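You operate a simulated robot arm through the tools that you are given. There is no shell and no other tool. Be economical: measure what you need, move in short steps, check, and stop when the job is done.

Carry out the task below with a simulated robot arm. There is one attempt and no reset: what you move stays moved.

TASK
Switch off, lay the loom in its saddles and shut both clips.
Fine: machine one's window side head switch; it stays off.
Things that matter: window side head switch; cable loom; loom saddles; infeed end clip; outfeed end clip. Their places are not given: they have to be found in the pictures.

The check looks at the end state, three seconds after you hand in, the way a careful person would. Anything else that was tipped, shoved, dropped, spilled or broken makes it a failure.

THE ROBOT
A 6-joint arm with a two-finger parallel gripper, fixed in place. Base frame: the origin is at the foot of the arm, x ahead of it, y to its left, z up. Units: m, degrees, N and s.
With the tool pointing down near the work surface it reaches from about 0.12 to 0.6 m from the base axis. Its first joint turns from -66.0 to 66.0 degrees. Payload 2.7 kg.
The TCP is the grasp point between the finger pads, 0.023 m short of the fingertips. In the tool frame z runs along the fingers and y along their closing line. Largest opening 0.094 m; finger width 0.038, thickness 0.01; the body of the gripper, 0.054 by 0.096 m, starts 0.039 m behind the TCP.
Orientation is told as [roll, pitch, yaw] about the base's x, y, z axes, in that order, counted from this pose: with the fingers straight down and closing along the base's y, the tool's x points along the base's -x, its y along +y and its z along -z.

THE INTERFACE
- The arm moves only by the tool apply_moves. Its argument "moves" is a list of rows, each a list of 7 numbers: the shift along the tool's x, y, z in m, then the turn, a rotation vector about the tool's x, y, z in degrees, then the opening, from 0 (shut) to 1 (fully open). In form: [[tx, ty, tz, ax, ay, az, jaw], ...]. A call has 1 to 12 rows; each row shifts and turns the commanded pose from where the row before left it, along the tool's axes as they then stand. A row lasts 0.2 s, in which the tool goes at most 0.05 m and 8.6 degrees; a call with a longer step from one row to the next is refused whole, and so is a gripper value outside its range. Where a pose cannot be reached the arm comes as near as it can. A force on the tool above 90 N (or 10 N above the force at the start of the call, whichever is more), or a blocked arm, ends the call early, and 0.2 s more pass. Each finger travels about 0.045 m/s and halts on what it meets, pressing with about 45 N; the grip force reading is that of the motor and also rises with nothing between the fingers. The clock runs only during rows and for 0.2 s after the last one: add rows that do not move to give the fingers time. The reply holds the time, the measured pose of the TCP, the force on the tool along the base axes, the opening and the grip force, in the units named above and with some noise, and new pictures: "pictures" is both (left out), scene, wrist or none.
- Cameras (640 x 400 px; columns grow to the right, rows downward): "scene" is fixed at [0.0587, -0.4318, 1.3863]; the picture's right is [0.87, -0.49, 0.00], its down [-0.36, -0.63, -0.69] and it looks along [0.34, 0.60, -0.73] (base axes); focal length 321 px, centre (320, 200). "wrist" rides on the gripper at [-0.039, 0, -0.044] in the tool frame; the picture's right is [0.00, -1.00, 0.00], its down [0.97, 0.00, -0.24] and it looks along [0.24, 0.00, 0.97] (tool axes); focal length 218 px, centre (320, 200).
- probe_pixels(camera, pixels): for up to 12 pixels [column, row] of the newest picture of that camera ("zoom" is the newest enlarged one), the place [x, y, z] in the base frame of the surface seen there, good to about 0.002 m. It takes no simulated time.
- zoom(camera, box): a new picture of the part [left, top, right, bottom] of that camera's present view, enlarged. It takes no simulated time.
- close_job(): hands the job in; it is judged then, once.

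Keep the steps short. Do not move on a guess: measure, check each grasp and each placing, and mend mistakes. In all there are 80 turns and 150 pictures (those below and enlarged ones count). Leave the gripper open and the arm clear of the work at the hand-in unless told otherwise, and finish with a single line.

The tools are called after "Emit:" as name(argument=value, ...) on one line, values as JSON. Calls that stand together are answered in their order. apply_moves: Moves the arm, as the interface text tells. Its arguments: {"type":"object","properties":{"moves":{"type":"array","items":{"type":"array","items":{"type":"number"}}},"pictures":{"type":"string","enum":["both","scene","wrist","none"]}},"required":["moves"]} The other tools are called the same way: probe_pixels (camera, pixels) gives the place of the surface under pixels of a picture; zoom (camera, box) takes an enlarged picture of a part of a camera's view; close_job () hands the job in.

At the start:

```text
time_s: 0.0
tool_pos: [0.3743, -0.1187, 0.9676]
tcp_rot: [0.0, 0.0, 0.0]
ft_force: [0.0, 0.0, -0.1]
opening: 0.0939
grasp_force: 0.0
```

scene: 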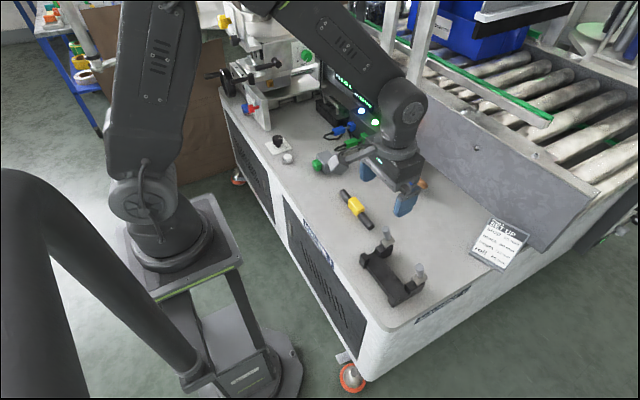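
wrist: 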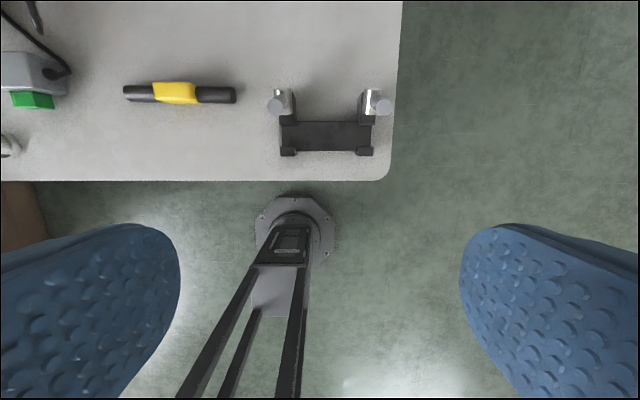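

I see a yellow/black loom around scene (356,205), a saddle fixture with two upright clips around (392,275), and switch-like items near (280,145). I'll zoom in to identify them.

Emit:
zoom(camera="scene", box=[210, 60, 400, 180])

Emit:
zoom(camera="scene", box=[320, 180, 540, 320])

Emit:
zoom(camera="wrist", box=[0, 60, 420, 200])

```text
3.33 times, centred on (305, 120) of scene
```

zoom: 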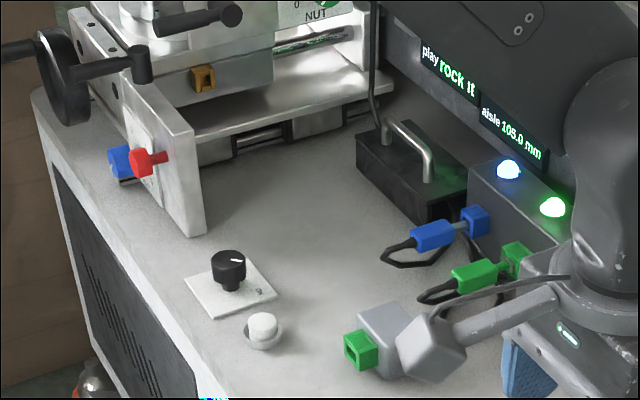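

```text
2.86 times, centred on (430, 250) of scene
```

zoom: 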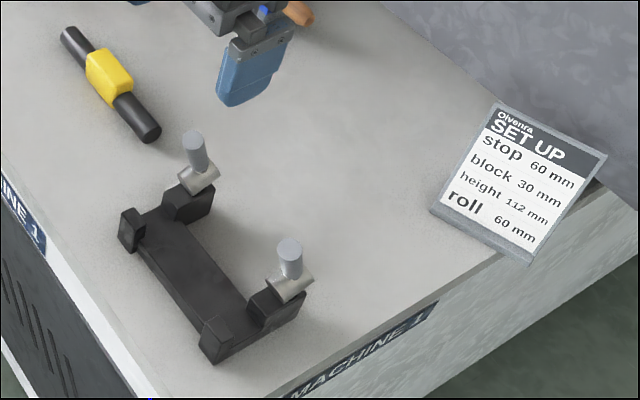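

```text
1.52 times, centred on (210, 130) of wrist
```

zoom: 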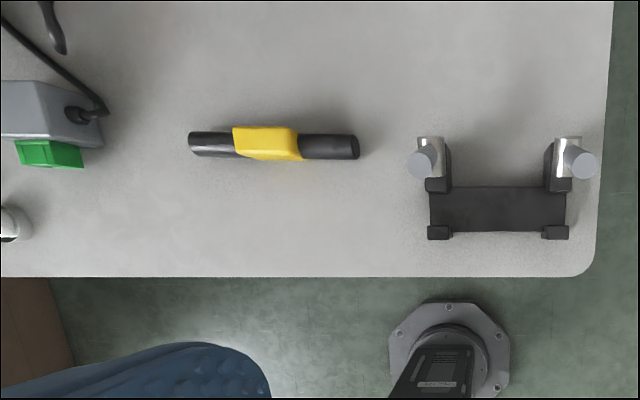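

I need to tell which switch is the "head switch, window side". I'll look at labels and the surroundings.

Emit:
zoom(camera="scene", box=[255, 125, 315, 170])

Emit:
zoom(camera="scene", box=[310, 70, 430, 180])

Emit:
zoom(camera="scene", box=[200, 0, 340, 120])

Emit:
zoom(camera="scene", box=[400, 0, 640, 150])

Emit:
zoom(camera="scene", box=[0, 0, 130, 120])

```text
8.89 times, centred on (285, 148) of scene
```

zoom: 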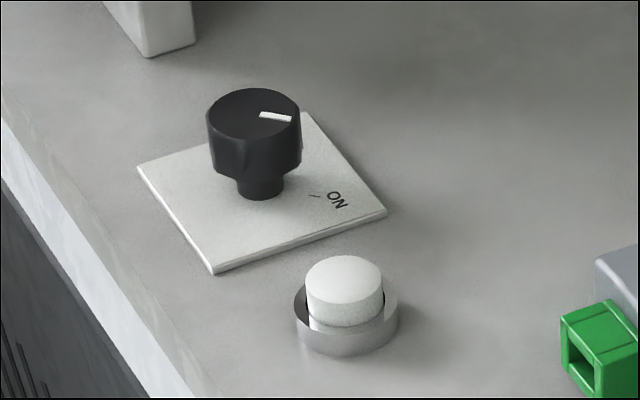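

```text
3.64 times, centred on (370, 125) of scene
```

zoom: 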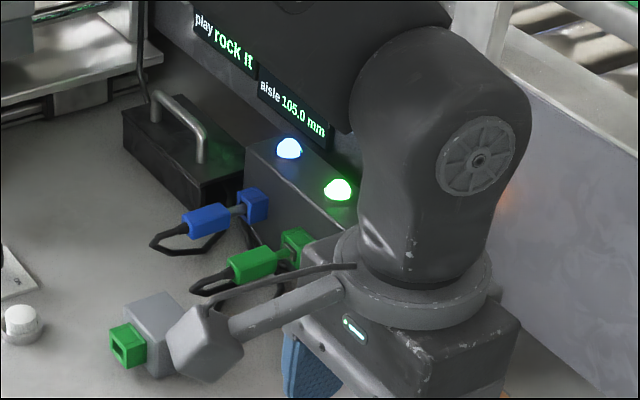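

```text
3.33 times, centred on (270, 60) of scene
```

zoom: 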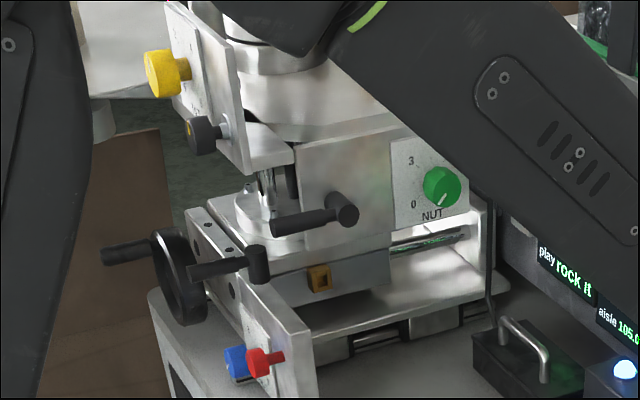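

```text
2.67 times, centred on (520, 75) of scene
```

zoom: 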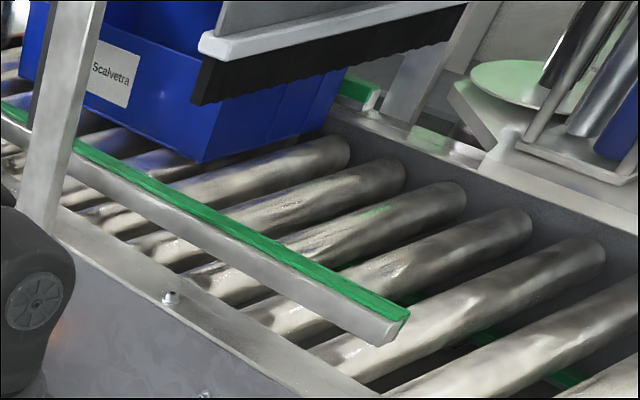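

```text
3.33 times, centred on (65, 60) of scene
```

zoom: 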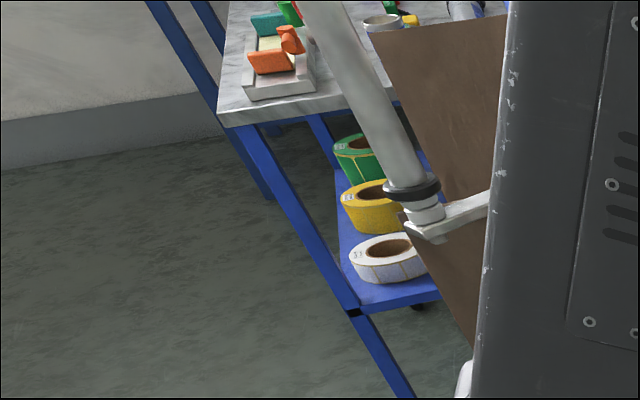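

The knob plate at scene (277,143) reads "ON"; displays and heads are partially hidden. I'll probe main points and then move the arm left at height to look down.

Emit:
probe_pixels(camera="scene", pixels=[[279, 137], [288, 158], [356, 205], [322, 165], [380, 277], [387, 238], [419, 269], [345, 135], [248, 108], [335, 105], [360, 100], [306, 56]])

Emit:
apply_moves(moves=[[0, 0.045, 0, 0, 0, 0, 1], [0, 0.045, 0, 0, 0, 0, 1], [0, 0.045, 0, 0, 0, 0, 1], [0, 0.045, 0, 0, 0, 0, 1], [0, 0.045, 0, 0, 0, 0, 1], [0, 0.045, 0, 0, 0, 0, 1]])

```text
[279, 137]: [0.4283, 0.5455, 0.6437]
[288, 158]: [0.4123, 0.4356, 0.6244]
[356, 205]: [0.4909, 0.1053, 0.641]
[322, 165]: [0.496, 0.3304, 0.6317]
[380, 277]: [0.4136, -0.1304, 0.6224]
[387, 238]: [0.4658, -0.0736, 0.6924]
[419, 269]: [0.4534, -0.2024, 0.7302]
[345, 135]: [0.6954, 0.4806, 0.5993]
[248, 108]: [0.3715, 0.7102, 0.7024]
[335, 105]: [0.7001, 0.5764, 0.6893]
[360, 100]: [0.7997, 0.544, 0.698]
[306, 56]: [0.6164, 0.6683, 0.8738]
```

```text
time_s: 1.4
tool_pos: [0.3737, 0.1529, 0.9669]
tcp_rot: [-0.1, 0.0, 0.0]
ft_force: [0.1, -0.3, -0.9]
opening: 0.0939
grasp_force: 0.0
```

scene: 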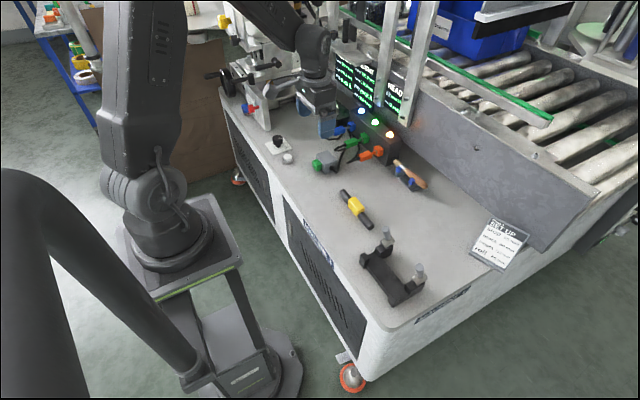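
wrist: 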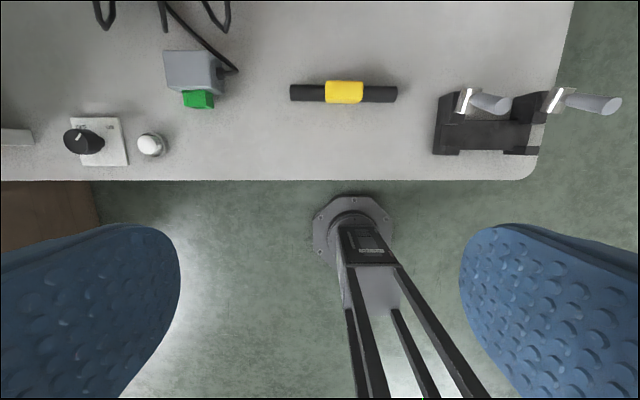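

Emit:
zoom(camera="scene", box=[325, 40, 435, 110])

Emit:
zoom(camera="scene", box=[330, 90, 440, 200])

Emit:
zoom(camera="wrist", box=[50, 90, 180, 180])

Emit:
zoom(camera="scene", box=[200, 0, 350, 120])

```text
5.71 times, centred on (380, 75) of scene
```

zoom: 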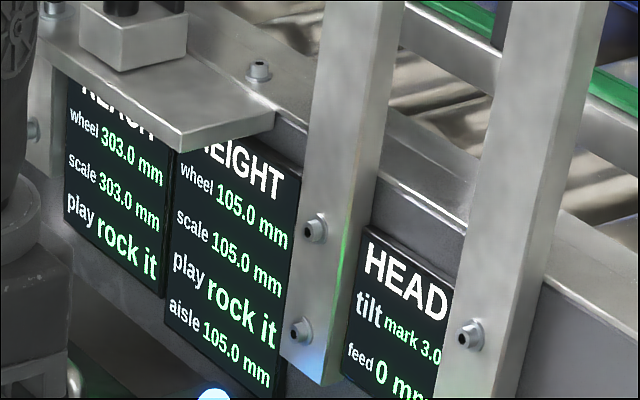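

```text
3.64 times, centred on (385, 145) of scene
```

zoom: 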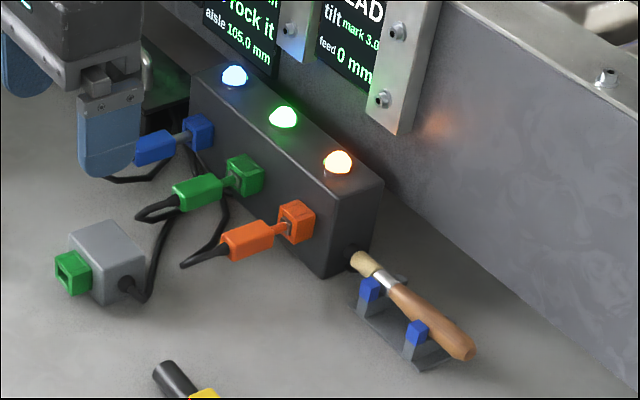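

```text
4.44 times, centred on (115, 135) of wrist
```

zoom: 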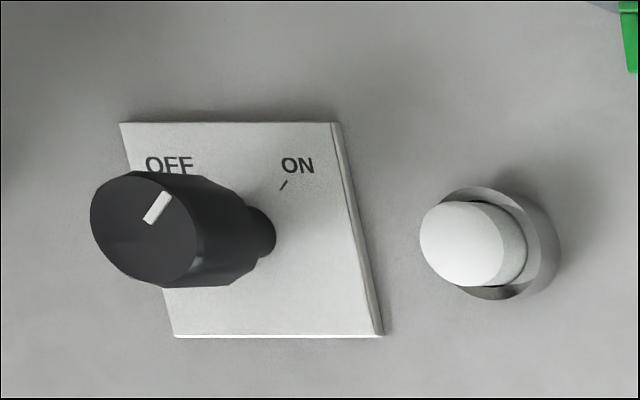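

```text
3.33 times, centred on (275, 60) of scene
```

zoom: 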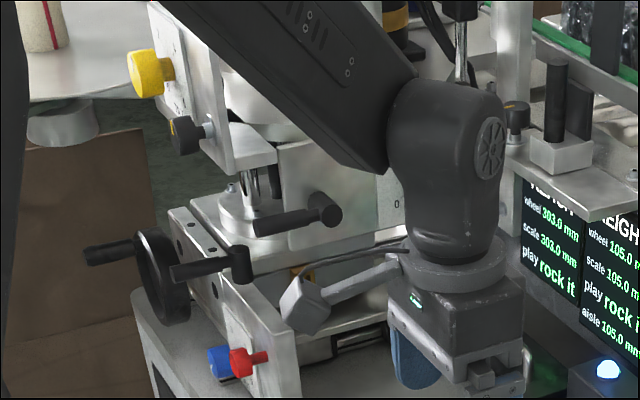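

The knob (pointer now towards ON) is the switch. It's at about (0.425,0.54), quite far. I'll probe it, the loom and saddles more exactly.

Emit:
probe_pixels(camera="wrist", pixels=[[77, 142], [82, 133], [95, 142], [75, 119], [125, 165], [117, 118], [150, 143], [292, 94], [396, 94], [344, 90], [200, 100], [110, 160]])

Emit:
zoom(camera="scene", box=[255, 125, 315, 170])

Emit:
probe_pixels(camera="zoom", pixels=[[262, 115], [290, 118], [212, 115], [295, 115], [253, 90], [253, 136], [340, 198], [315, 195], [140, 168], [305, 112], [385, 212], [212, 272]])

```text
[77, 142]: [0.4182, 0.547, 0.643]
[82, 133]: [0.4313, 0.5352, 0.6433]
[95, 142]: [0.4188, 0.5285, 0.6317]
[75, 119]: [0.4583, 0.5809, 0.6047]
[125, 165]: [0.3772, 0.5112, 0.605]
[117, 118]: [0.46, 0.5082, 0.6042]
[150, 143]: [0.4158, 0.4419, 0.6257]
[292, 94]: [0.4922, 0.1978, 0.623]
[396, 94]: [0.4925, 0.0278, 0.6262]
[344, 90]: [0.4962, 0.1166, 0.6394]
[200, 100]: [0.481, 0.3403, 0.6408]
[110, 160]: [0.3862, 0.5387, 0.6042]
```

```text
8.89 times, centred on (285, 148) of scene
```

zoom: 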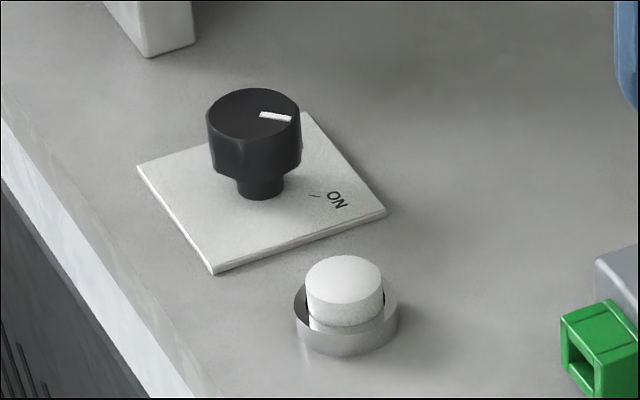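

```text
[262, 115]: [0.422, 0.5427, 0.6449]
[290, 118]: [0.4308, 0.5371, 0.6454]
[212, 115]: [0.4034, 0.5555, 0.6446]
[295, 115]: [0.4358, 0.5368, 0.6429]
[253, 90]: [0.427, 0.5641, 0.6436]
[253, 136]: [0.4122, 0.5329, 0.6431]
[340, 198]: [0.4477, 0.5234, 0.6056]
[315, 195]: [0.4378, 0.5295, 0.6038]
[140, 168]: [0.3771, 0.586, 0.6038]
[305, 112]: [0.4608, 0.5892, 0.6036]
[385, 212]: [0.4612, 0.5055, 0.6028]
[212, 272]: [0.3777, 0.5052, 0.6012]
```

Knob: centre ≈(0.419,0.547), top 0.644, pointer at −45° (ON); OFF is +45°, so +90° seen from above. I'll test reach by heading above it.

Emit:
apply_moves(moves=[[-0.008, 0.045, 0.005, 0, 0, 0, 1], [-0.008, 0.045, 0.005, 0, 0, 0, 1], [-0.008, 0.045, 0.005, 0, 0, 0, 1], [-0.008, 0.045, 0.005, 0, 0, 0, 1], [-0.008, 0.045, 0.005, 0, 0, 0, 1], [-0.005, 0.045, 0.04, 0, 0, 0, 1]])

```text
refused: row 6 steps farther than a row can; nothing moved
```

Emit:
apply_moves(moves=[[-0.008, 0.045, 0.005, 0, 0, 0, 1], [-0.008, 0.045, 0.005, 0, 0, 0, 1], [-0.008, 0.045, 0.005, 0, 0, 0, 1], [-0.008, 0.045, 0.005, 0, 0, 0, 1], [-0.008, 0.045, 0.005, 0, 0, 0, 1], [-0.005, 0.045, 0, 0, 0, 0, 1], [0, 0, 0, 0, 0, 0, 1]])

```text
time_s: 3.0
tool_pos: [0.4181, 0.4213, 0.9427]
tcp_rot: [0.1, 0.0, 0.0]
ft_force: [0.6, -0.2, 0.8]
opening: 0.0937
grasp_force: 0.0
```

scene: 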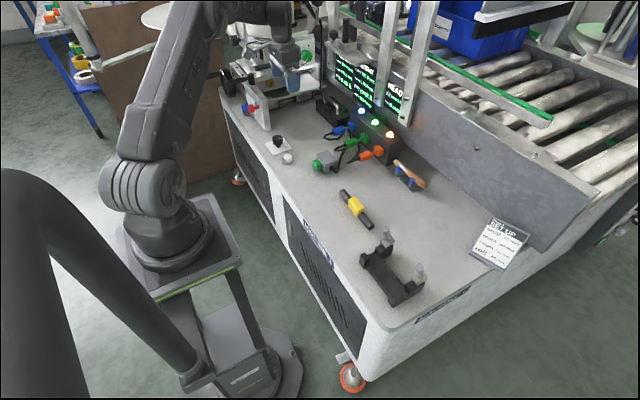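
wrist: 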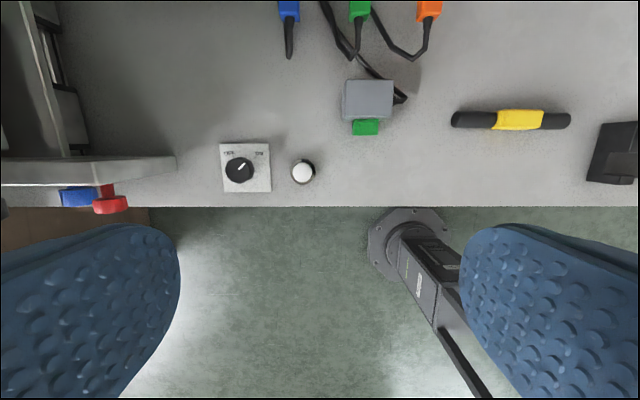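

Still reaching. I'll zoom on the knob and probe the neighbouring machine plate, so the gripper can avoid it.

Emit:
zoom(camera="wrist", box=[205, 130, 325, 205])

Emit:
probe_pixels(camera="zoom", pixels=[[120, 210], [240, 210], [183, 150], [183, 275], [155, 245], [215, 180], [330, 335], [285, 120]])

Emit:
probe_pixels(camera="wrist", pixels=[[170, 160], [100, 165], [110, 205], [95, 195], [50, 100], [75, 120]])

```text
5.33 times, centred on (265, 168) of wrist
```

zoom: 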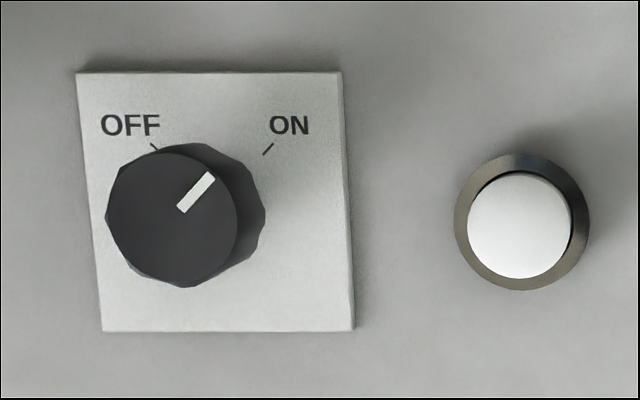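

```text
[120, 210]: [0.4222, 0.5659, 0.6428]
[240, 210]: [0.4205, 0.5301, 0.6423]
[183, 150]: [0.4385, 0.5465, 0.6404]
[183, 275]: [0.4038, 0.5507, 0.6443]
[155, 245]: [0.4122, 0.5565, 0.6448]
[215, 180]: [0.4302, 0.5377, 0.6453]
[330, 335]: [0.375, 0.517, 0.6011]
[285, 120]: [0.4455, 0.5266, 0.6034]
```

```text
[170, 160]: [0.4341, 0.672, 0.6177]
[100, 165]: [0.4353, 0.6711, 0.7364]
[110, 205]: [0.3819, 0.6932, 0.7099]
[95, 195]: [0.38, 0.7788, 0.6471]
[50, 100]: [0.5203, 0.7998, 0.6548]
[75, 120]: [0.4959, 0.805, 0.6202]
```

Knob centre ≈(0.421,0.5475), radius 0.019, top 0.644. The fixed plate is at y≥0.672, with enough room. Moving over the knob at z≈0.80.

Emit:
apply_moves(moves=[[0, 0.042, 0.02, 0, 0, 0, 1], [-0.001, 0.042, 0.02, 0, 0, 0, 1], [-0.001, 0.042, 0.02, 0, 0, 0, 1], [0, 0, 0.04, 0, 0, 0, 1], [0, 0, 0.04, 0, 0, 0, 1], [0, 0, 0, 0, 0, 0, 1]])

```text
time_s: 4.4
tool_pos: [0.3931, 0.5042, 0.8025]
tcp_rot: [-0.1, 0.0, 0.0]
ft_force: [0.3, 0.0, -0.1]
opening: 0.0936
grasp_force: 0.0
out of reach, approached as far as the arm can: row 2, 3, 5
```

scene: 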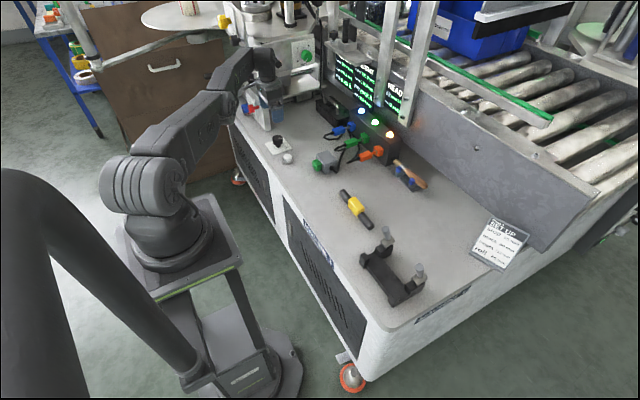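
wrist: 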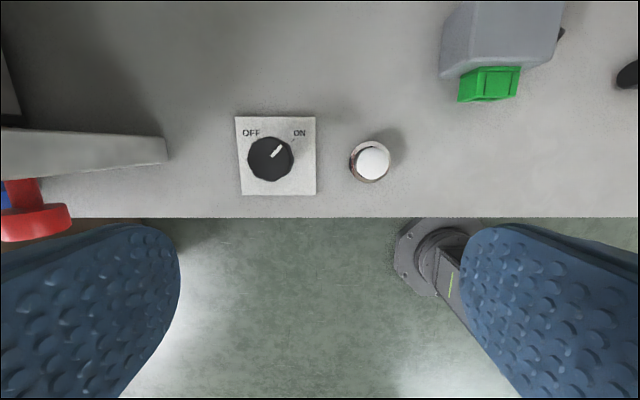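

Vertical reach ends ~0.64 m, and the knob is at 0.69 m. Tilting the fingers outwards (+x) by ~32° should gain reach. I'll do the tilt here, high up.

Emit:
apply_moves(moves=[[0, 0, 0, 0, -8, 0, 1], [0, 0, 0, 0, -8, 0, 1], [0, 0, 0, 0, -8, 0, 1], [0, 0, 0, 0, -8, 0, 1], [0, 0, 0, 0, 0, 0, 1]])

```text
time_s: 5.6
tool_pos: [0.419, 0.5429, 0.796]
tcp_rot: [-0.1, -32.1, 0.0]
ft_force: [-0.4, 0.1, 0.4]
opening: 0.0941
grasp_force: 0.0
out of reach, approached as far as the arm can: row 1, 2, 3, 4
```

scene: 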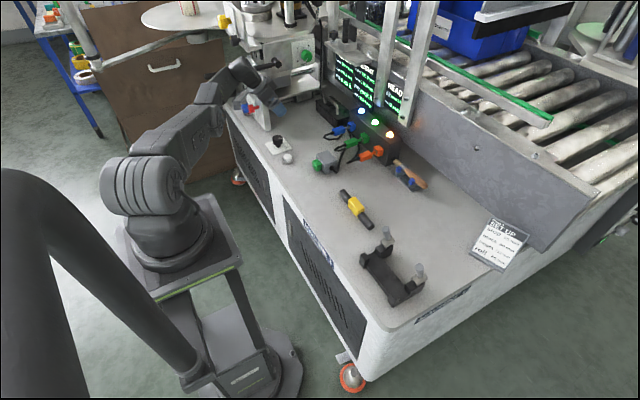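
wrist: 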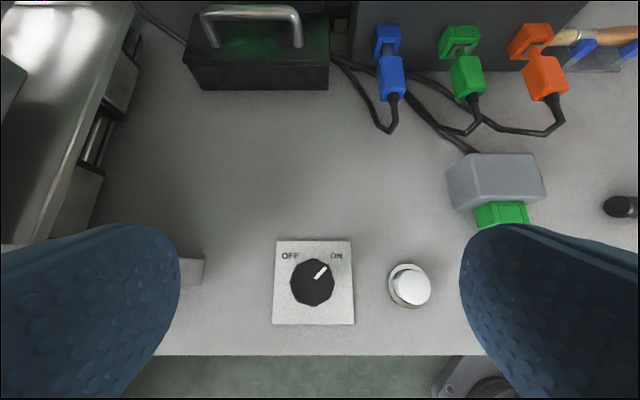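

The tilt brings it within reach: measured (0.419,0.543,0.796). I'll descend along base −z to about z=0.70.

Emit:
apply_moves(moves=[[0.0212, 0, 0.0339, 0, 0, 0, 1], [0.0212, 0, 0.0339, 0, 0, 0, 1], [0.0106, 0, 0.017, 0, 0, 0, 1], [0, 0, 0, 0, 0, 0, 1]])

```text
time_s: 6.6
tool_pos: [0.4063, 0.5267, 0.6994]
tcp_rot: [-0.1, -32.0, -0.1]
ft_force: [0.6, -0.6, 0.8]
opening: 0.0939
grasp_force: 0.0
out of reach, approached as far as the arm can: row 1, 2
```

scene: 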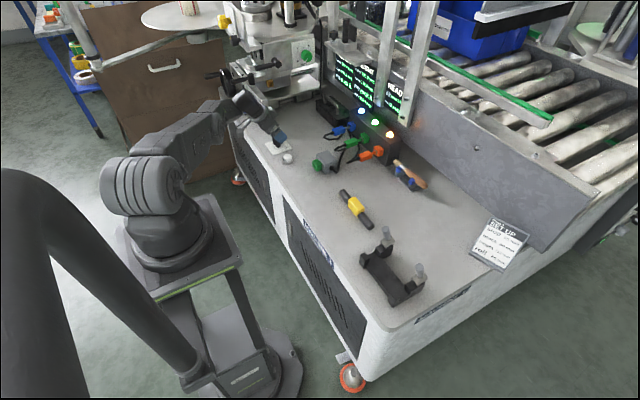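
wrist: 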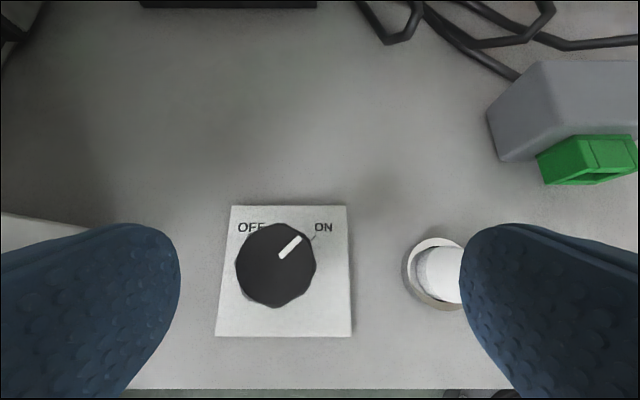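

Lower down the reach shrinks; my estimate says ~52° of tilt with the tool aimed radially (azimuth about 36–68°) will reach. The knob will be turned in ~30° bites. I'll yaw 36° and tilt to 52° here, above the knob.

Emit:
apply_moves(moves=[[0, 0, 0, -4.24, 0, -6.78, 1], [0, 0, 0, -4.24, 0, -6.78, 1], [0, 0, 0, -4.24, 0, -6.78, 1], [0, 0, 0, -4.24, 0, -6.78, 1], [0, 0, 0, -2.12, 0, -3.39, 1], [0, 0, 0, 0, -8, 0, 1], [0, 0, 0, 0, -8, 0, 1], [0, 0, 0, 0, -4, 0, 1], [0, 0, 0, 0, 0, 0, 1]])

```text
time_s: 8.6
tool_pos: [0.4183, 0.5303, 0.7048]
tcp_rot: [-2.3, -45.0, 36.2]
ft_force: [-0.4, -0.4, -0.4]
opening: 0.0939
grasp_force: 0.0
out of reach, approached as far as the arm can: row 2, 6, 7
```

scene: 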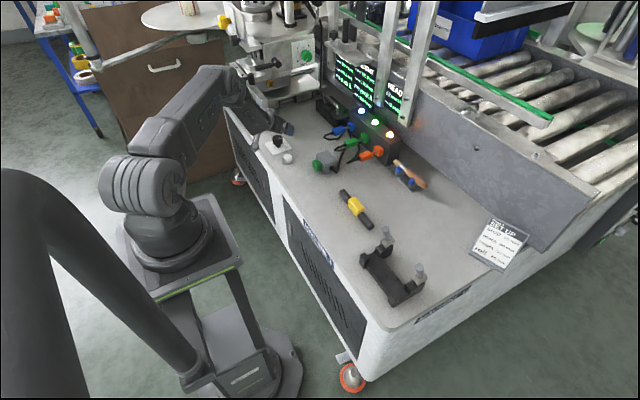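
wrist: 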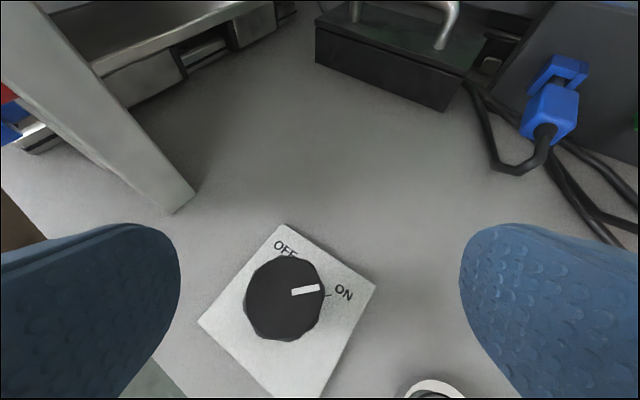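

The arm may not have settled. I'll wait a couple of rows and read again.

Emit:
apply_moves(moves=[[0, 0, 0, 0, 0, 0, 1], [0, 0, 0, 0, 0, 0, 1], [0, 0, 0, 0, 0, 0, 1]], pictures="none")

```text
time_s: 9.4
tool_pos: [0.4174, 0.5297, 0.704]
tcp_rot: [-2.5, -45.0, 36.2]
ft_force: [-0.5, 0.1, 0.5]
opening: 0.0942
grasp_force: 0.1
```

The arm is stuck slightly short (tilt 45°, y −17 mm). I'll look for what is limiting it.

Emit:
zoom(camera="scene", box=[190, 60, 310, 170])

```text
3.64 times, centred on (250, 115) of scene
```

zoom: 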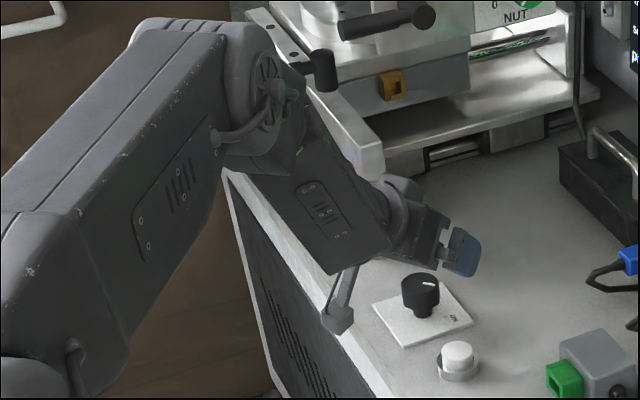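

Emit:
probe_pixels(camera="zoom", pixels=[[200, 50], [265, 80], [290, 130], [320, 65], [340, 140], [390, 200], [430, 235], [340, 315], [60, 240], [120, 290], [410, 15], [350, 28]])

Emit:
zoom(camera="scene", box=[90, 40, 310, 280])

```text
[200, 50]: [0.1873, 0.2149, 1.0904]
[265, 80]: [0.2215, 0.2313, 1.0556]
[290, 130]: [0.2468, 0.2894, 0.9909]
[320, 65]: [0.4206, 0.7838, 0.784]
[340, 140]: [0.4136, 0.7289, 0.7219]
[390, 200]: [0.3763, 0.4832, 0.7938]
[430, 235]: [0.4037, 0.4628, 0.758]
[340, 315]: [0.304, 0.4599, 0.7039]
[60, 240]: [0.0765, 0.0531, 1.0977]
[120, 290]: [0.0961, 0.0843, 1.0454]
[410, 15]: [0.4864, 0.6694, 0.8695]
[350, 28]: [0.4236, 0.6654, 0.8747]
```

```text
1.67 times, centred on (200, 160) of scene
```

zoom: 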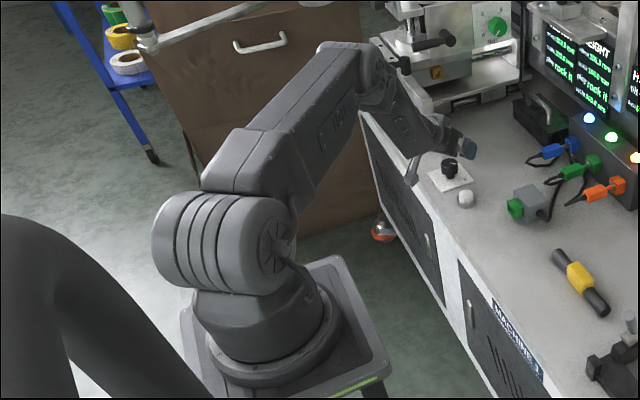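

The elbow has slack and nothing is touching; the tool is nearly in line with the forearm (wrist singular), off-plane. Also a bracket on the gripper's underside limits tilt to ~45°. I'll set tilt 45° and aim the tool radially (yaw 52°).

Emit:
apply_moves(moves=[[0, 0, 0, 0, 7, 0, 1], [0, 0, 0, -5.66, 0, -5.66, 1], [0, 0, 0, -5.66, 0, -5.66, 1], [0, 0, 0, 0, 0, 0, 1], [0, 0, 0, 0, 0, 0, 1]], pictures="wrist")

```text
time_s: 10.6
tool_pos: [0.422, 0.5255, 0.7032]
tcp_rot: [-0.2, -37.8, 47.9]
ft_force: [0.8, 0.2, 0.4]
opening: 0.0941
grasp_force: 0.0
out of reach, approached as far as the arm can: row 3
```

wrist: 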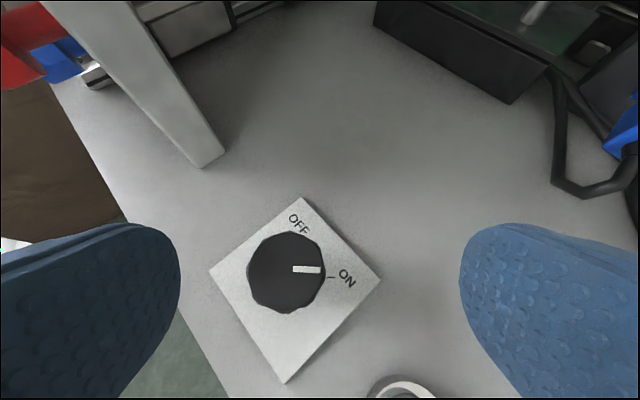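

Yaw 44 was reached, 52 was not. I'll go back to yaw 40° and see if the pose is met exactly.

Emit:
apply_moves(moves=[[0, 0, 0, 5.66, 0, 5.66, 1], [0, 0, 0, 2.83, 0, 2.83, 1], [0, 0, 0, 0, 0, 0, 1], [0, 0, 0, 0, 0, 0, 1]], pictures="none")

```text
time_s: 11.6
tool_pos: [0.4227, 0.5265, 0.7032]
tcp_rot: [-1.5, -38.0, 39.4]
ft_force: [0.3, 0.4, -0.6]
opening: 0.094
grasp_force: 0.0
```

Unflagged yet deviating, so the commanded pose seems to be re-based after an unreachable row. I'll apply a correction from the measured pose: +21 mm in y, 7° more tilt.

Emit:
apply_moves(moves=[[0, 0, 0, 0, -7, 0, 1], [-0.0093, 0.0175, 0.0072, 0, 0, 0, 1], [0, 0, 0, 0, 0, 0, 1]], pictures="none")

```text
time_s: 12.4
tool_pos: [0.4194, 0.547, 0.7033]
tcp_rot: [-1.8, -45.0, 39.6]
ft_force: [-0.2, 0.4, -0.7]
opening: 0.0938
grasp_force: 0.1
```

Reached exactly: (0.419,0.547,0.703), tilt 45°, yaw 40°. I'll descend 35 mm and look.

Emit:
apply_moves(moves=[[0.0125, 0, 0.0125, 0, 0, 0, 1], [0.0125, 0, 0.0125, 0, 0, 0, 1], [0, 0, 0, 0, 0, 0, 1]], pictures="both")

```text
time_s: 13.2
tool_pos: [0.4196, 0.5453, 0.6688]
tcp_rot: [-1.7, -45.1, 39.7]
ft_force: [0.2, -0.1, 0.5]
opening: 0.0941
grasp_force: 0.1
```

scene: 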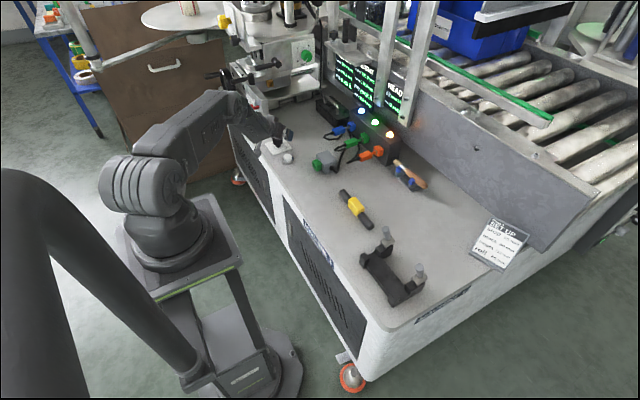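
wrist: 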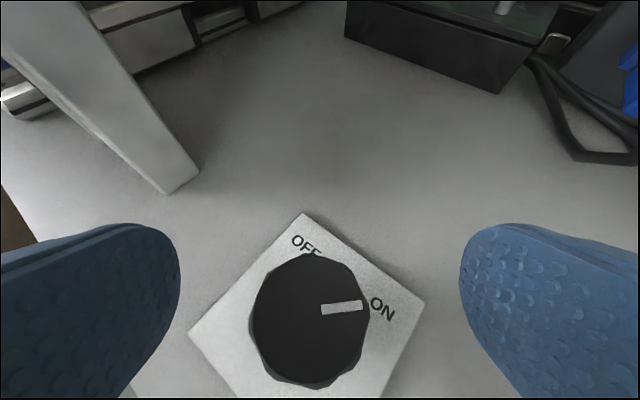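

Knob is between the fingers. Check bracket clearance over the table edge.

Emit:
zoom(camera="scene", box=[230, 90, 310, 170])

```text
5.00 times, centred on (270, 130) of scene
```

zoom: 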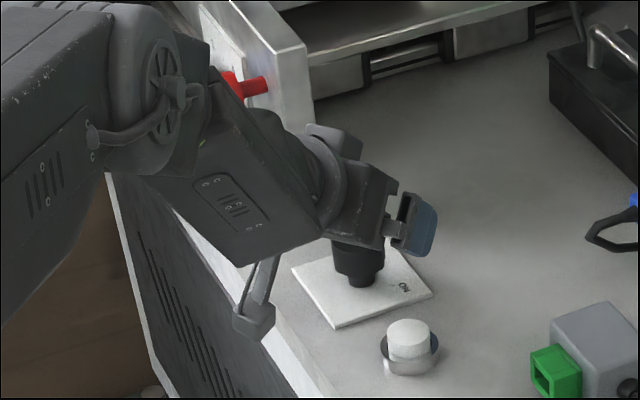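

Emit:
probe_pixels(camera="zoom", pixels=[[252, 320], [268, 325], [265, 312], [240, 318], [300, 360], [285, 345], [250, 270], [290, 325]])

```text
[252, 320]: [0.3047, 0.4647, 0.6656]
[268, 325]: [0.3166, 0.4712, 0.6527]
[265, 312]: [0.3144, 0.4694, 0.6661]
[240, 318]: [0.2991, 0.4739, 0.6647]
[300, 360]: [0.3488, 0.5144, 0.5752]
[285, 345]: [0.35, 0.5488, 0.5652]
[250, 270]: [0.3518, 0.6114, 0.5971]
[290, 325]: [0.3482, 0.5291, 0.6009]
```

Bracket is outside the table edge (x ≤ 0.317 vs 0.35), above it. Now I'll back off in yaw by 20° to make room for the turn and read the pose.

Emit:
apply_moves(moves=[[0, 0, 0, 5.66, 0, 5.66, 1], [0, 0, 0, 5.66, 0, 5.66, 1], [0, 0, 0, 2.83, 0, 2.83, 1], [0, 0, 0, 0, 0, 0, 1], [0, 0, 0, 0, 0, 0, 1]], pictures="none")

```text
time_s: 14.4
tool_pos: [0.421, 0.5459, 0.6678]
tcp_rot: [-1.6, -45.3, 19.7]
ft_force: [0.2, 0.0, 0.6]
opening: 0.0942
grasp_force: 0.1
```

Good. Descend to z≈0.639.

Emit:
apply_moves(moves=[[0.0105, 0.001, 0.0105, 0, 0, 0, 1], [0.01, 0, 0.01, 0, 0, 0, 1], [0, 0, 0, 0, 0, 0, 1]], pictures="wrist")

```text
time_s: 15.2
tool_pos: [0.4165, 0.5441, 0.653]
tcp_rot: [-1.5, -45.4, 19.7]
ft_force: [-0.1, -0.6, 0.1]
opening: 0.0939
grasp_force: 0.0
out of reach, approached as far as the arm can: row 1, 2
```

wrist: 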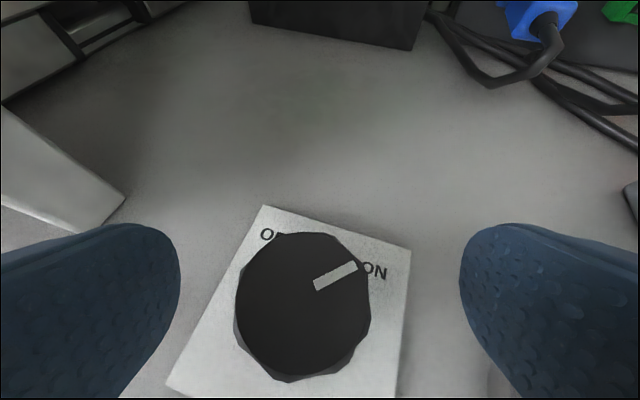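

At yaw 20° low down it's out of reach. I'll use yaw ~34° and correct towards (0.421,0.547,0.641).

Emit:
apply_moves(moves=[[0, 0, 0, -5, 0, -5, 1], [0, 0, 0, -5, 0, -5, 1], [0.0047, 0, 0.0123, 0, 0, 0, 1], [0, 0, 0, 0, 0, 0, 1]], pictures="wrist")

```text
time_s: 16.2
tool_pos: [0.4209, 0.5456, 0.6421]
tcp_rot: [-1.7, -45.1, 33.7]
ft_force: [0.1, -0.6, 0.7]
opening: 0.094
grasp_force: 0.1
```

wrist: 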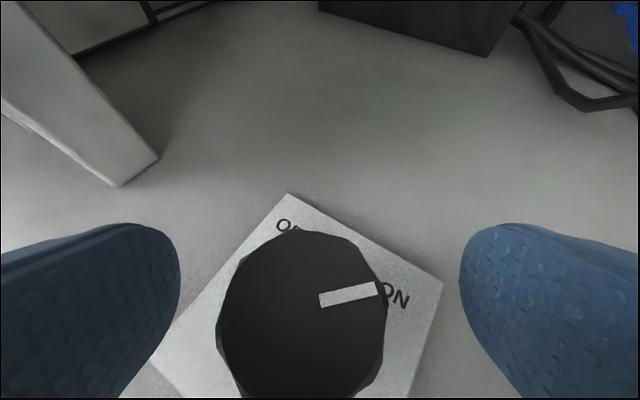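

Reached. Knob sits ~4 mm towards tool +y; I'll shift by that and close on it.

Emit:
apply_moves(moves=[[0, 0.004, 0, 0, 0, 0, 1], [0, 0, 0, 0, 0, 0, 0.5], [0, 0, 0, 0, 0, 0, 0.3], [0, 0, 0, 0, 0, 0, 0.3], [0, 0, 0, 0, 0, 0, 0.3], [0, 0, 0, 0, 0, 0, 0.3]], pictures="wrist")

```text
time_s: 17.6
tool_pos: [0.4175, 0.5486, 0.6422]
tcp_rot: [-1.6, -45.2, 33.8]
ft_force: [-0.4, -0.8, -0.2]
opening: 0.0412
grasp_force: 45.1
```

wrist: 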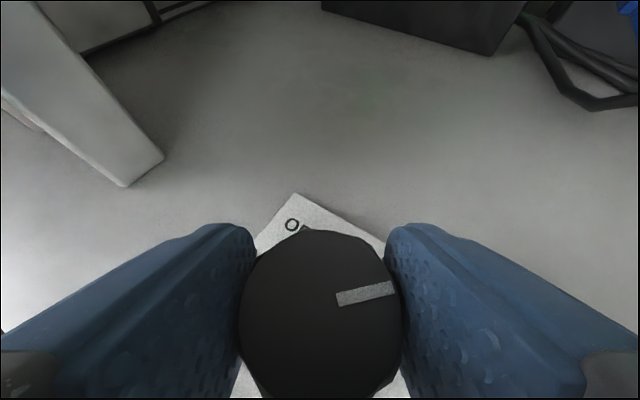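

Gripped (0.041 m, 45 N). Turn counter-clockwise (from above) 24° in small steps.

Emit:
apply_moves(moves=[[0, 0, 0, -4.24, 0, -4.24, 0.3], [0, 0, 0, -4.24, 0, -4.24, 0.3], [0, 0, 0, -4.24, 0, -4.24, 0.3], [0, 0, 0, -4.24, 0, -4.24, 0.3], [0, 0, 0, 0, 0, 0, 0.3]], pictures="wrist")

```text
time_s: 18.8
tool_pos: [0.4243, 0.5573, 0.6399]
tcp_rot: [-0.5, -45.4, 53.6]
ft_force: [-12.0, 13.4, 14.3]
opening: 0.0408
grasp_force: 33.2
out of reach, approached as far as the arm can: row 4
```

wrist: 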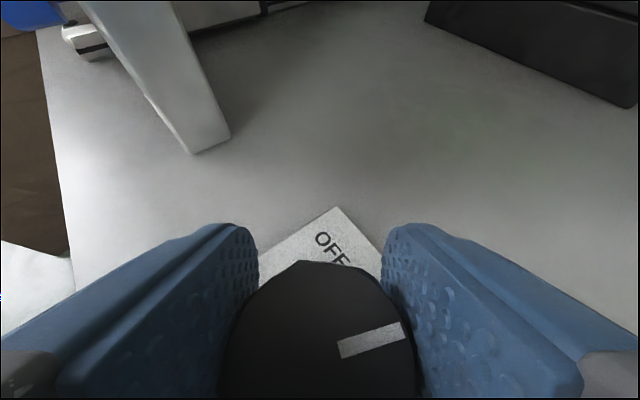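

The knob turned with the fingers ~20°. Open and see whether it holds.

Emit:
apply_moves(moves=[[0, 0, 0, 0, 0, 0, 1], [0, 0, 0, 0, 0, 0, 1], [0, 0, 0, 0, 0, 0, 1], [0, 0, 0, 0, 0, 0, 1]], pictures="wrist")

```text
time_s: 19.8
tool_pos: [0.4263, 0.5527, 0.6364]
tcp_rot: [-0.6, -45.0, 53.4]
ft_force: [-0.3, 0.3, -0.5]
opening: 0.0943
grasp_force: 0.0
```

wrist: 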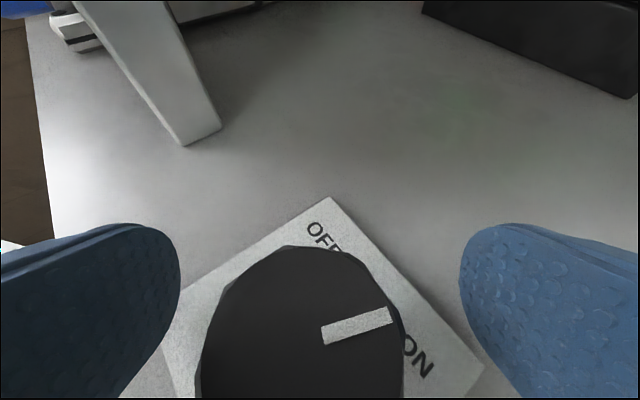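

The switch holds its new angle (~20° turned). I'll re-centre, yaw back 21°, and take another bite.

Emit:
apply_moves(moves=[[0.0021, 0.0022, -0.0087, 0, 0, 0, 1], [0, 0, 0, 5, 0, 5, 1], [0, 0, 0, 5, 0, 5, 1], [0, 0, 0, 5, 0, 5, 1], [0, 0, 0, 0, 0, 0, 1]], pictures="wrist")

```text
time_s: 21.0
tool_pos: [0.4206, 0.5588, 0.64]
tcp_rot: [1.2, -46.2, 35.0]
ft_force: [0.1, -0.1, -0.1]
opening: 0.0939
grasp_force: 0.1
out of reach, approached as far as the arm can: row 1, 2, 4
```

wrist: 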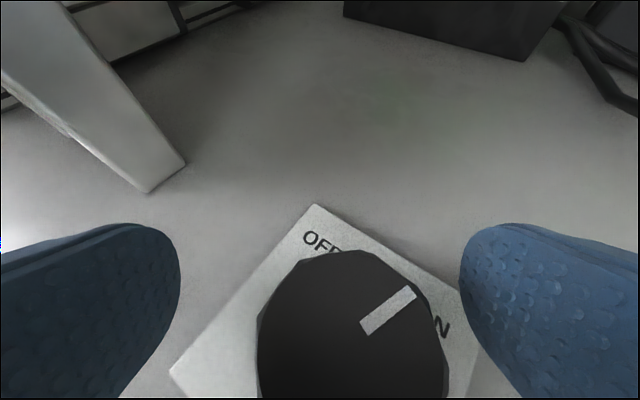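

TCP is 11 mm too far in y; correct and view.

Emit:
apply_moves(moves=[[0.0047, -0.0094, -0.0047, 0, 0, 0, 1], [0, 0, 0, 0, 0, 0, 1]], pictures="wrist")

```text
time_s: 21.6
tool_pos: [0.4237, 0.5546, 0.6411]
tcp_rot: [0.8, -46.7, 35.0]
ft_force: [0.2, 0.0, -0.5]
opening: 0.0941
grasp_force: 0.0
out of reach, approached as far as the arm can: row 1
```

wrist: 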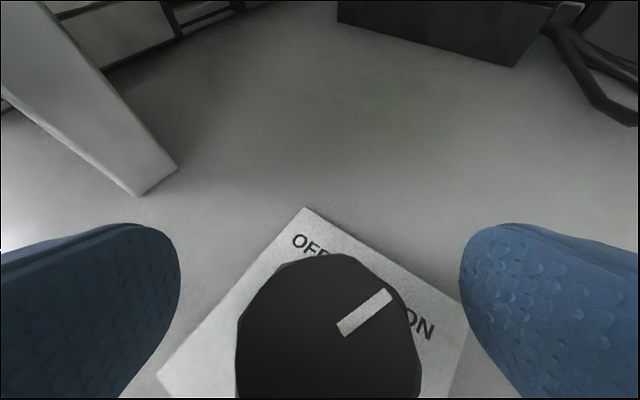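

Emit:
apply_moves(moves=[[0.0043, -0.0036, -0.0043, 0, 1.5, 0, 1], [0, 0, 0, 0, 0, 0, 1]], pictures="wrist")

```text
time_s: 22.2
tool_pos: [0.419, 0.5393, 0.6406]
tcp_rot: [1.1, -44.8, 35.1]
ft_force: [0.7, -0.6, 0.2]
opening: 0.094
grasp_force: 0.0
```

wrist: 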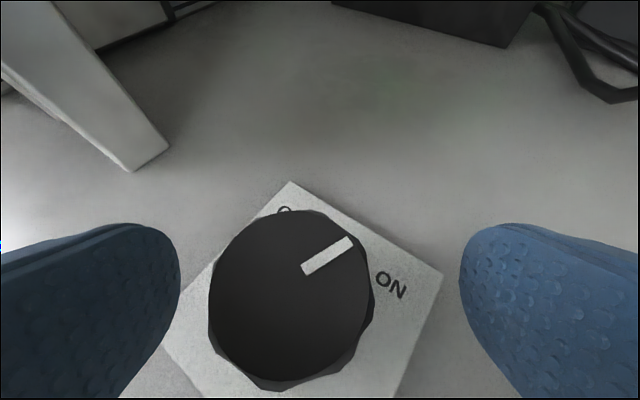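

Emit:
apply_moves(moves=[[-0.0041, 0.0064, 0.0041, 0, 0, 0, 1], [0, 0, 0, 0, 0, 0, 1]], pictures="none")

```text
time_s: 22.8
tool_pos: [0.4188, 0.5477, 0.6397]
tcp_rot: [1.3, -44.8, 35.1]
ft_force: [0.3, -0.2, -0.9]
opening: 0.0939
grasp_force: 0.0
```

Centred at (0.419,0.548,0.640), yaw 35°. Close and turn another ~24°.

Emit:
apply_moves(moves=[[0, 0, 0, 0, 0, 0, 0.5], [0, 0, 0, 0, 0, 0, 0.3], [0, 0, 0, 0, 0, 0, 0.3], [0, 0, 0, 0, 0, 0, 0.3], [0, 0, 0, 0, 0, 0, 0.3], [0, 0, 0, -4.24, 0, -4.24, 0.3], [0, 0, 0, -4.24, 0, -4.24, 0.3], [0, 0, 0, -4.24, 0, -4.24, 0.3], [0, 0, 0, -4.24, 0, -4.24, 0.3], [0, 0, 0, 0, 0, 0, 0.3]], pictures="wrist")

```text
time_s: 25.0
tool_pos: [0.4238, 0.5546, 0.6368]
tcp_rot: [2.1, -45.6, 55.7]
ft_force: [8.3, 21.7, -8.8]
opening: 0.041
grasp_force: 45.0
out of reach, approached as far as the arm can: row 8
```

wrist: 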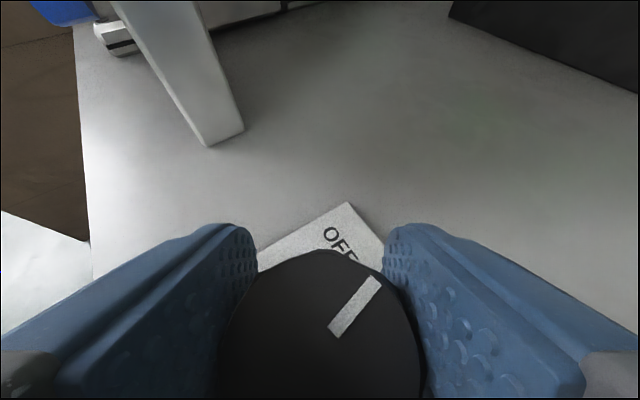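

Turning well. Try two more 6° steps while gripping.

Emit:
apply_moves(moves=[[0, 0, 0, -4.24, 0, -4.24, 0.3], [0, 0, 0, -4.24, 0, -4.24, 0.3], [0, 0, 0, 0, 0, 0, 0.3]], pictures="wrist")

```text
time_s: 25.8
tool_pos: [0.4211, 0.5542, 0.637]
tcp_rot: [1.8, -46.0, 68.3]
ft_force: [4.7, 41.8, -5.1]
opening: 0.0411
grasp_force: 45.4
out of reach, approached as far as the arm can: row 2
```

wrist: 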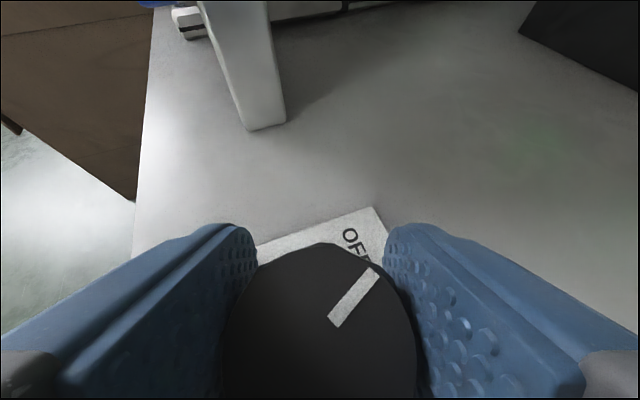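

Yaw 68°, but side force is 42 N. Open and check.

Emit:
apply_moves(moves=[[0, 0, 0, 0, 0, 0, 0.6], [0, 0, 0, 0, 0, 0, 1], [0, 0, 0, 0, 0, 0, 1], [0, 0, 0, 0, 0, 0, 1]], pictures="wrist")

```text
time_s: 26.8
tool_pos: [0.424, 0.5494, 0.6326]
tcp_rot: [1.9, -45.5, 67.7]
ft_force: [-0.5, 0.3, -0.6]
opening: 0.0939
grasp_force: 0.1
```

wrist: 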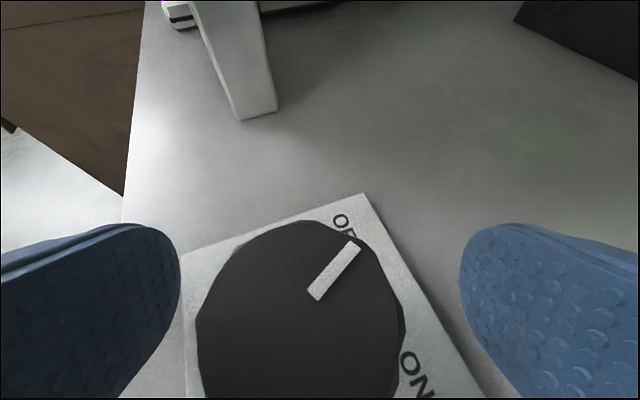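

Emit:
probe_pixels(camera="wrist", pixels=[[314, 292], [353, 247], [200, 310], [398, 310], [300, 225]])

```text
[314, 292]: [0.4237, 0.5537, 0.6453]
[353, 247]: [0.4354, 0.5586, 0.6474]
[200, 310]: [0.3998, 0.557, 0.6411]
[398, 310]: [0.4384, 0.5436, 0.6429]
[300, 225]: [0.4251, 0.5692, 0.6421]
```

Pointer now at about +15–23°; need +45°. Another bite: back 24° in yaw, then re-centre.

Emit:
apply_moves(moves=[[-0.005, 0, -0.005, 0, 0, 0, 1], [0, 0, 0, 5.3, 0, 5.3, 1], [0, 0, 0, 5.3, 0, 5.3, 1], [0, 0, 0, 5.3, 0, 5.3, 1], [0, 0, 0, 0, 0, 0, 1]], pictures="none")

```text
time_s: 28.0
tool_pos: [0.4224, 0.5583, 0.6372]
tcp_rot: [4.1, -46.0, 47.4]
ft_force: [-0.5, -0.1, 0.4]
opening: 0.0943
grasp_force: 0.1
out of reach, approached as far as the arm can: row 3, 4
```

Emit:
apply_moves(moves=[[0.0049, -0.0042, -0.0077, 0, 1.5, 0, 1], [0, 0, 0, 0, 0, 0, 1]], pictures="wrist")

```text
time_s: 28.6
tool_pos: [0.4216, 0.5416, 0.6371]
tcp_rot: [2.2, -43.7, 45.1]
ft_force: [0.3, 0.3, -0.2]
opening: 0.0942
grasp_force: 0.0
```

wrist: 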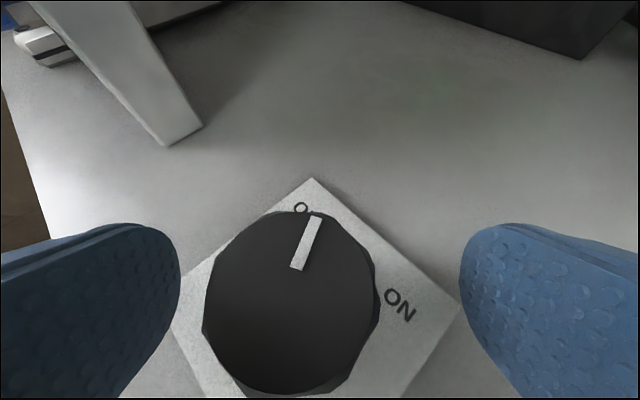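

Image-up is azimuth 45° and the stripe is ~20° clockwise of it: 20° more to go. Re-centre, grip, turn 22°.

Emit:
apply_moves(moves=[[-0.0041, 0.0067, 0.0013, 0, 0, 0, 1], [0, 0, 0, 0, 0, 0, 0.5], [0, 0, 0, 0, 0, 0, 0.3], [0, 0, 0, 0, 0, 0, 0.3], [0, 0, 0, 0, 0, 0, 0.3], [0, 0, 0, 0, 0, 0, 0.3], [0, 0, 0, -4, 0, -4, 0.3], [0, 0, 0, -4, 0, -4, 0.3], [0, 0, 0, -4, 0, -4, 0.3], [0, 0, 0, -4, 0, -4, 0.3], [0, 0, 0, 0, 0, 0, 0.3]], pictures="wrist")

```text
time_s: 31.0
tool_pos: [0.4214, 0.5515, 0.6354]
tcp_rot: [2.6, -43.9, 63.8]
ft_force: [-24.1, 25.1, 12.1]
opening: 0.0433
grasp_force: 16.6
out of reach, approached as far as the arm can: row 7, 8
```

wrist: 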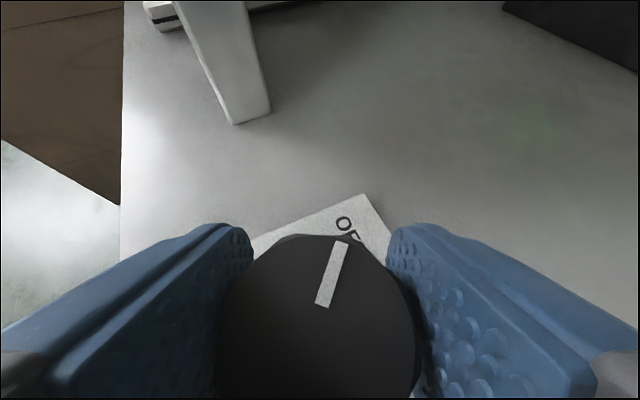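

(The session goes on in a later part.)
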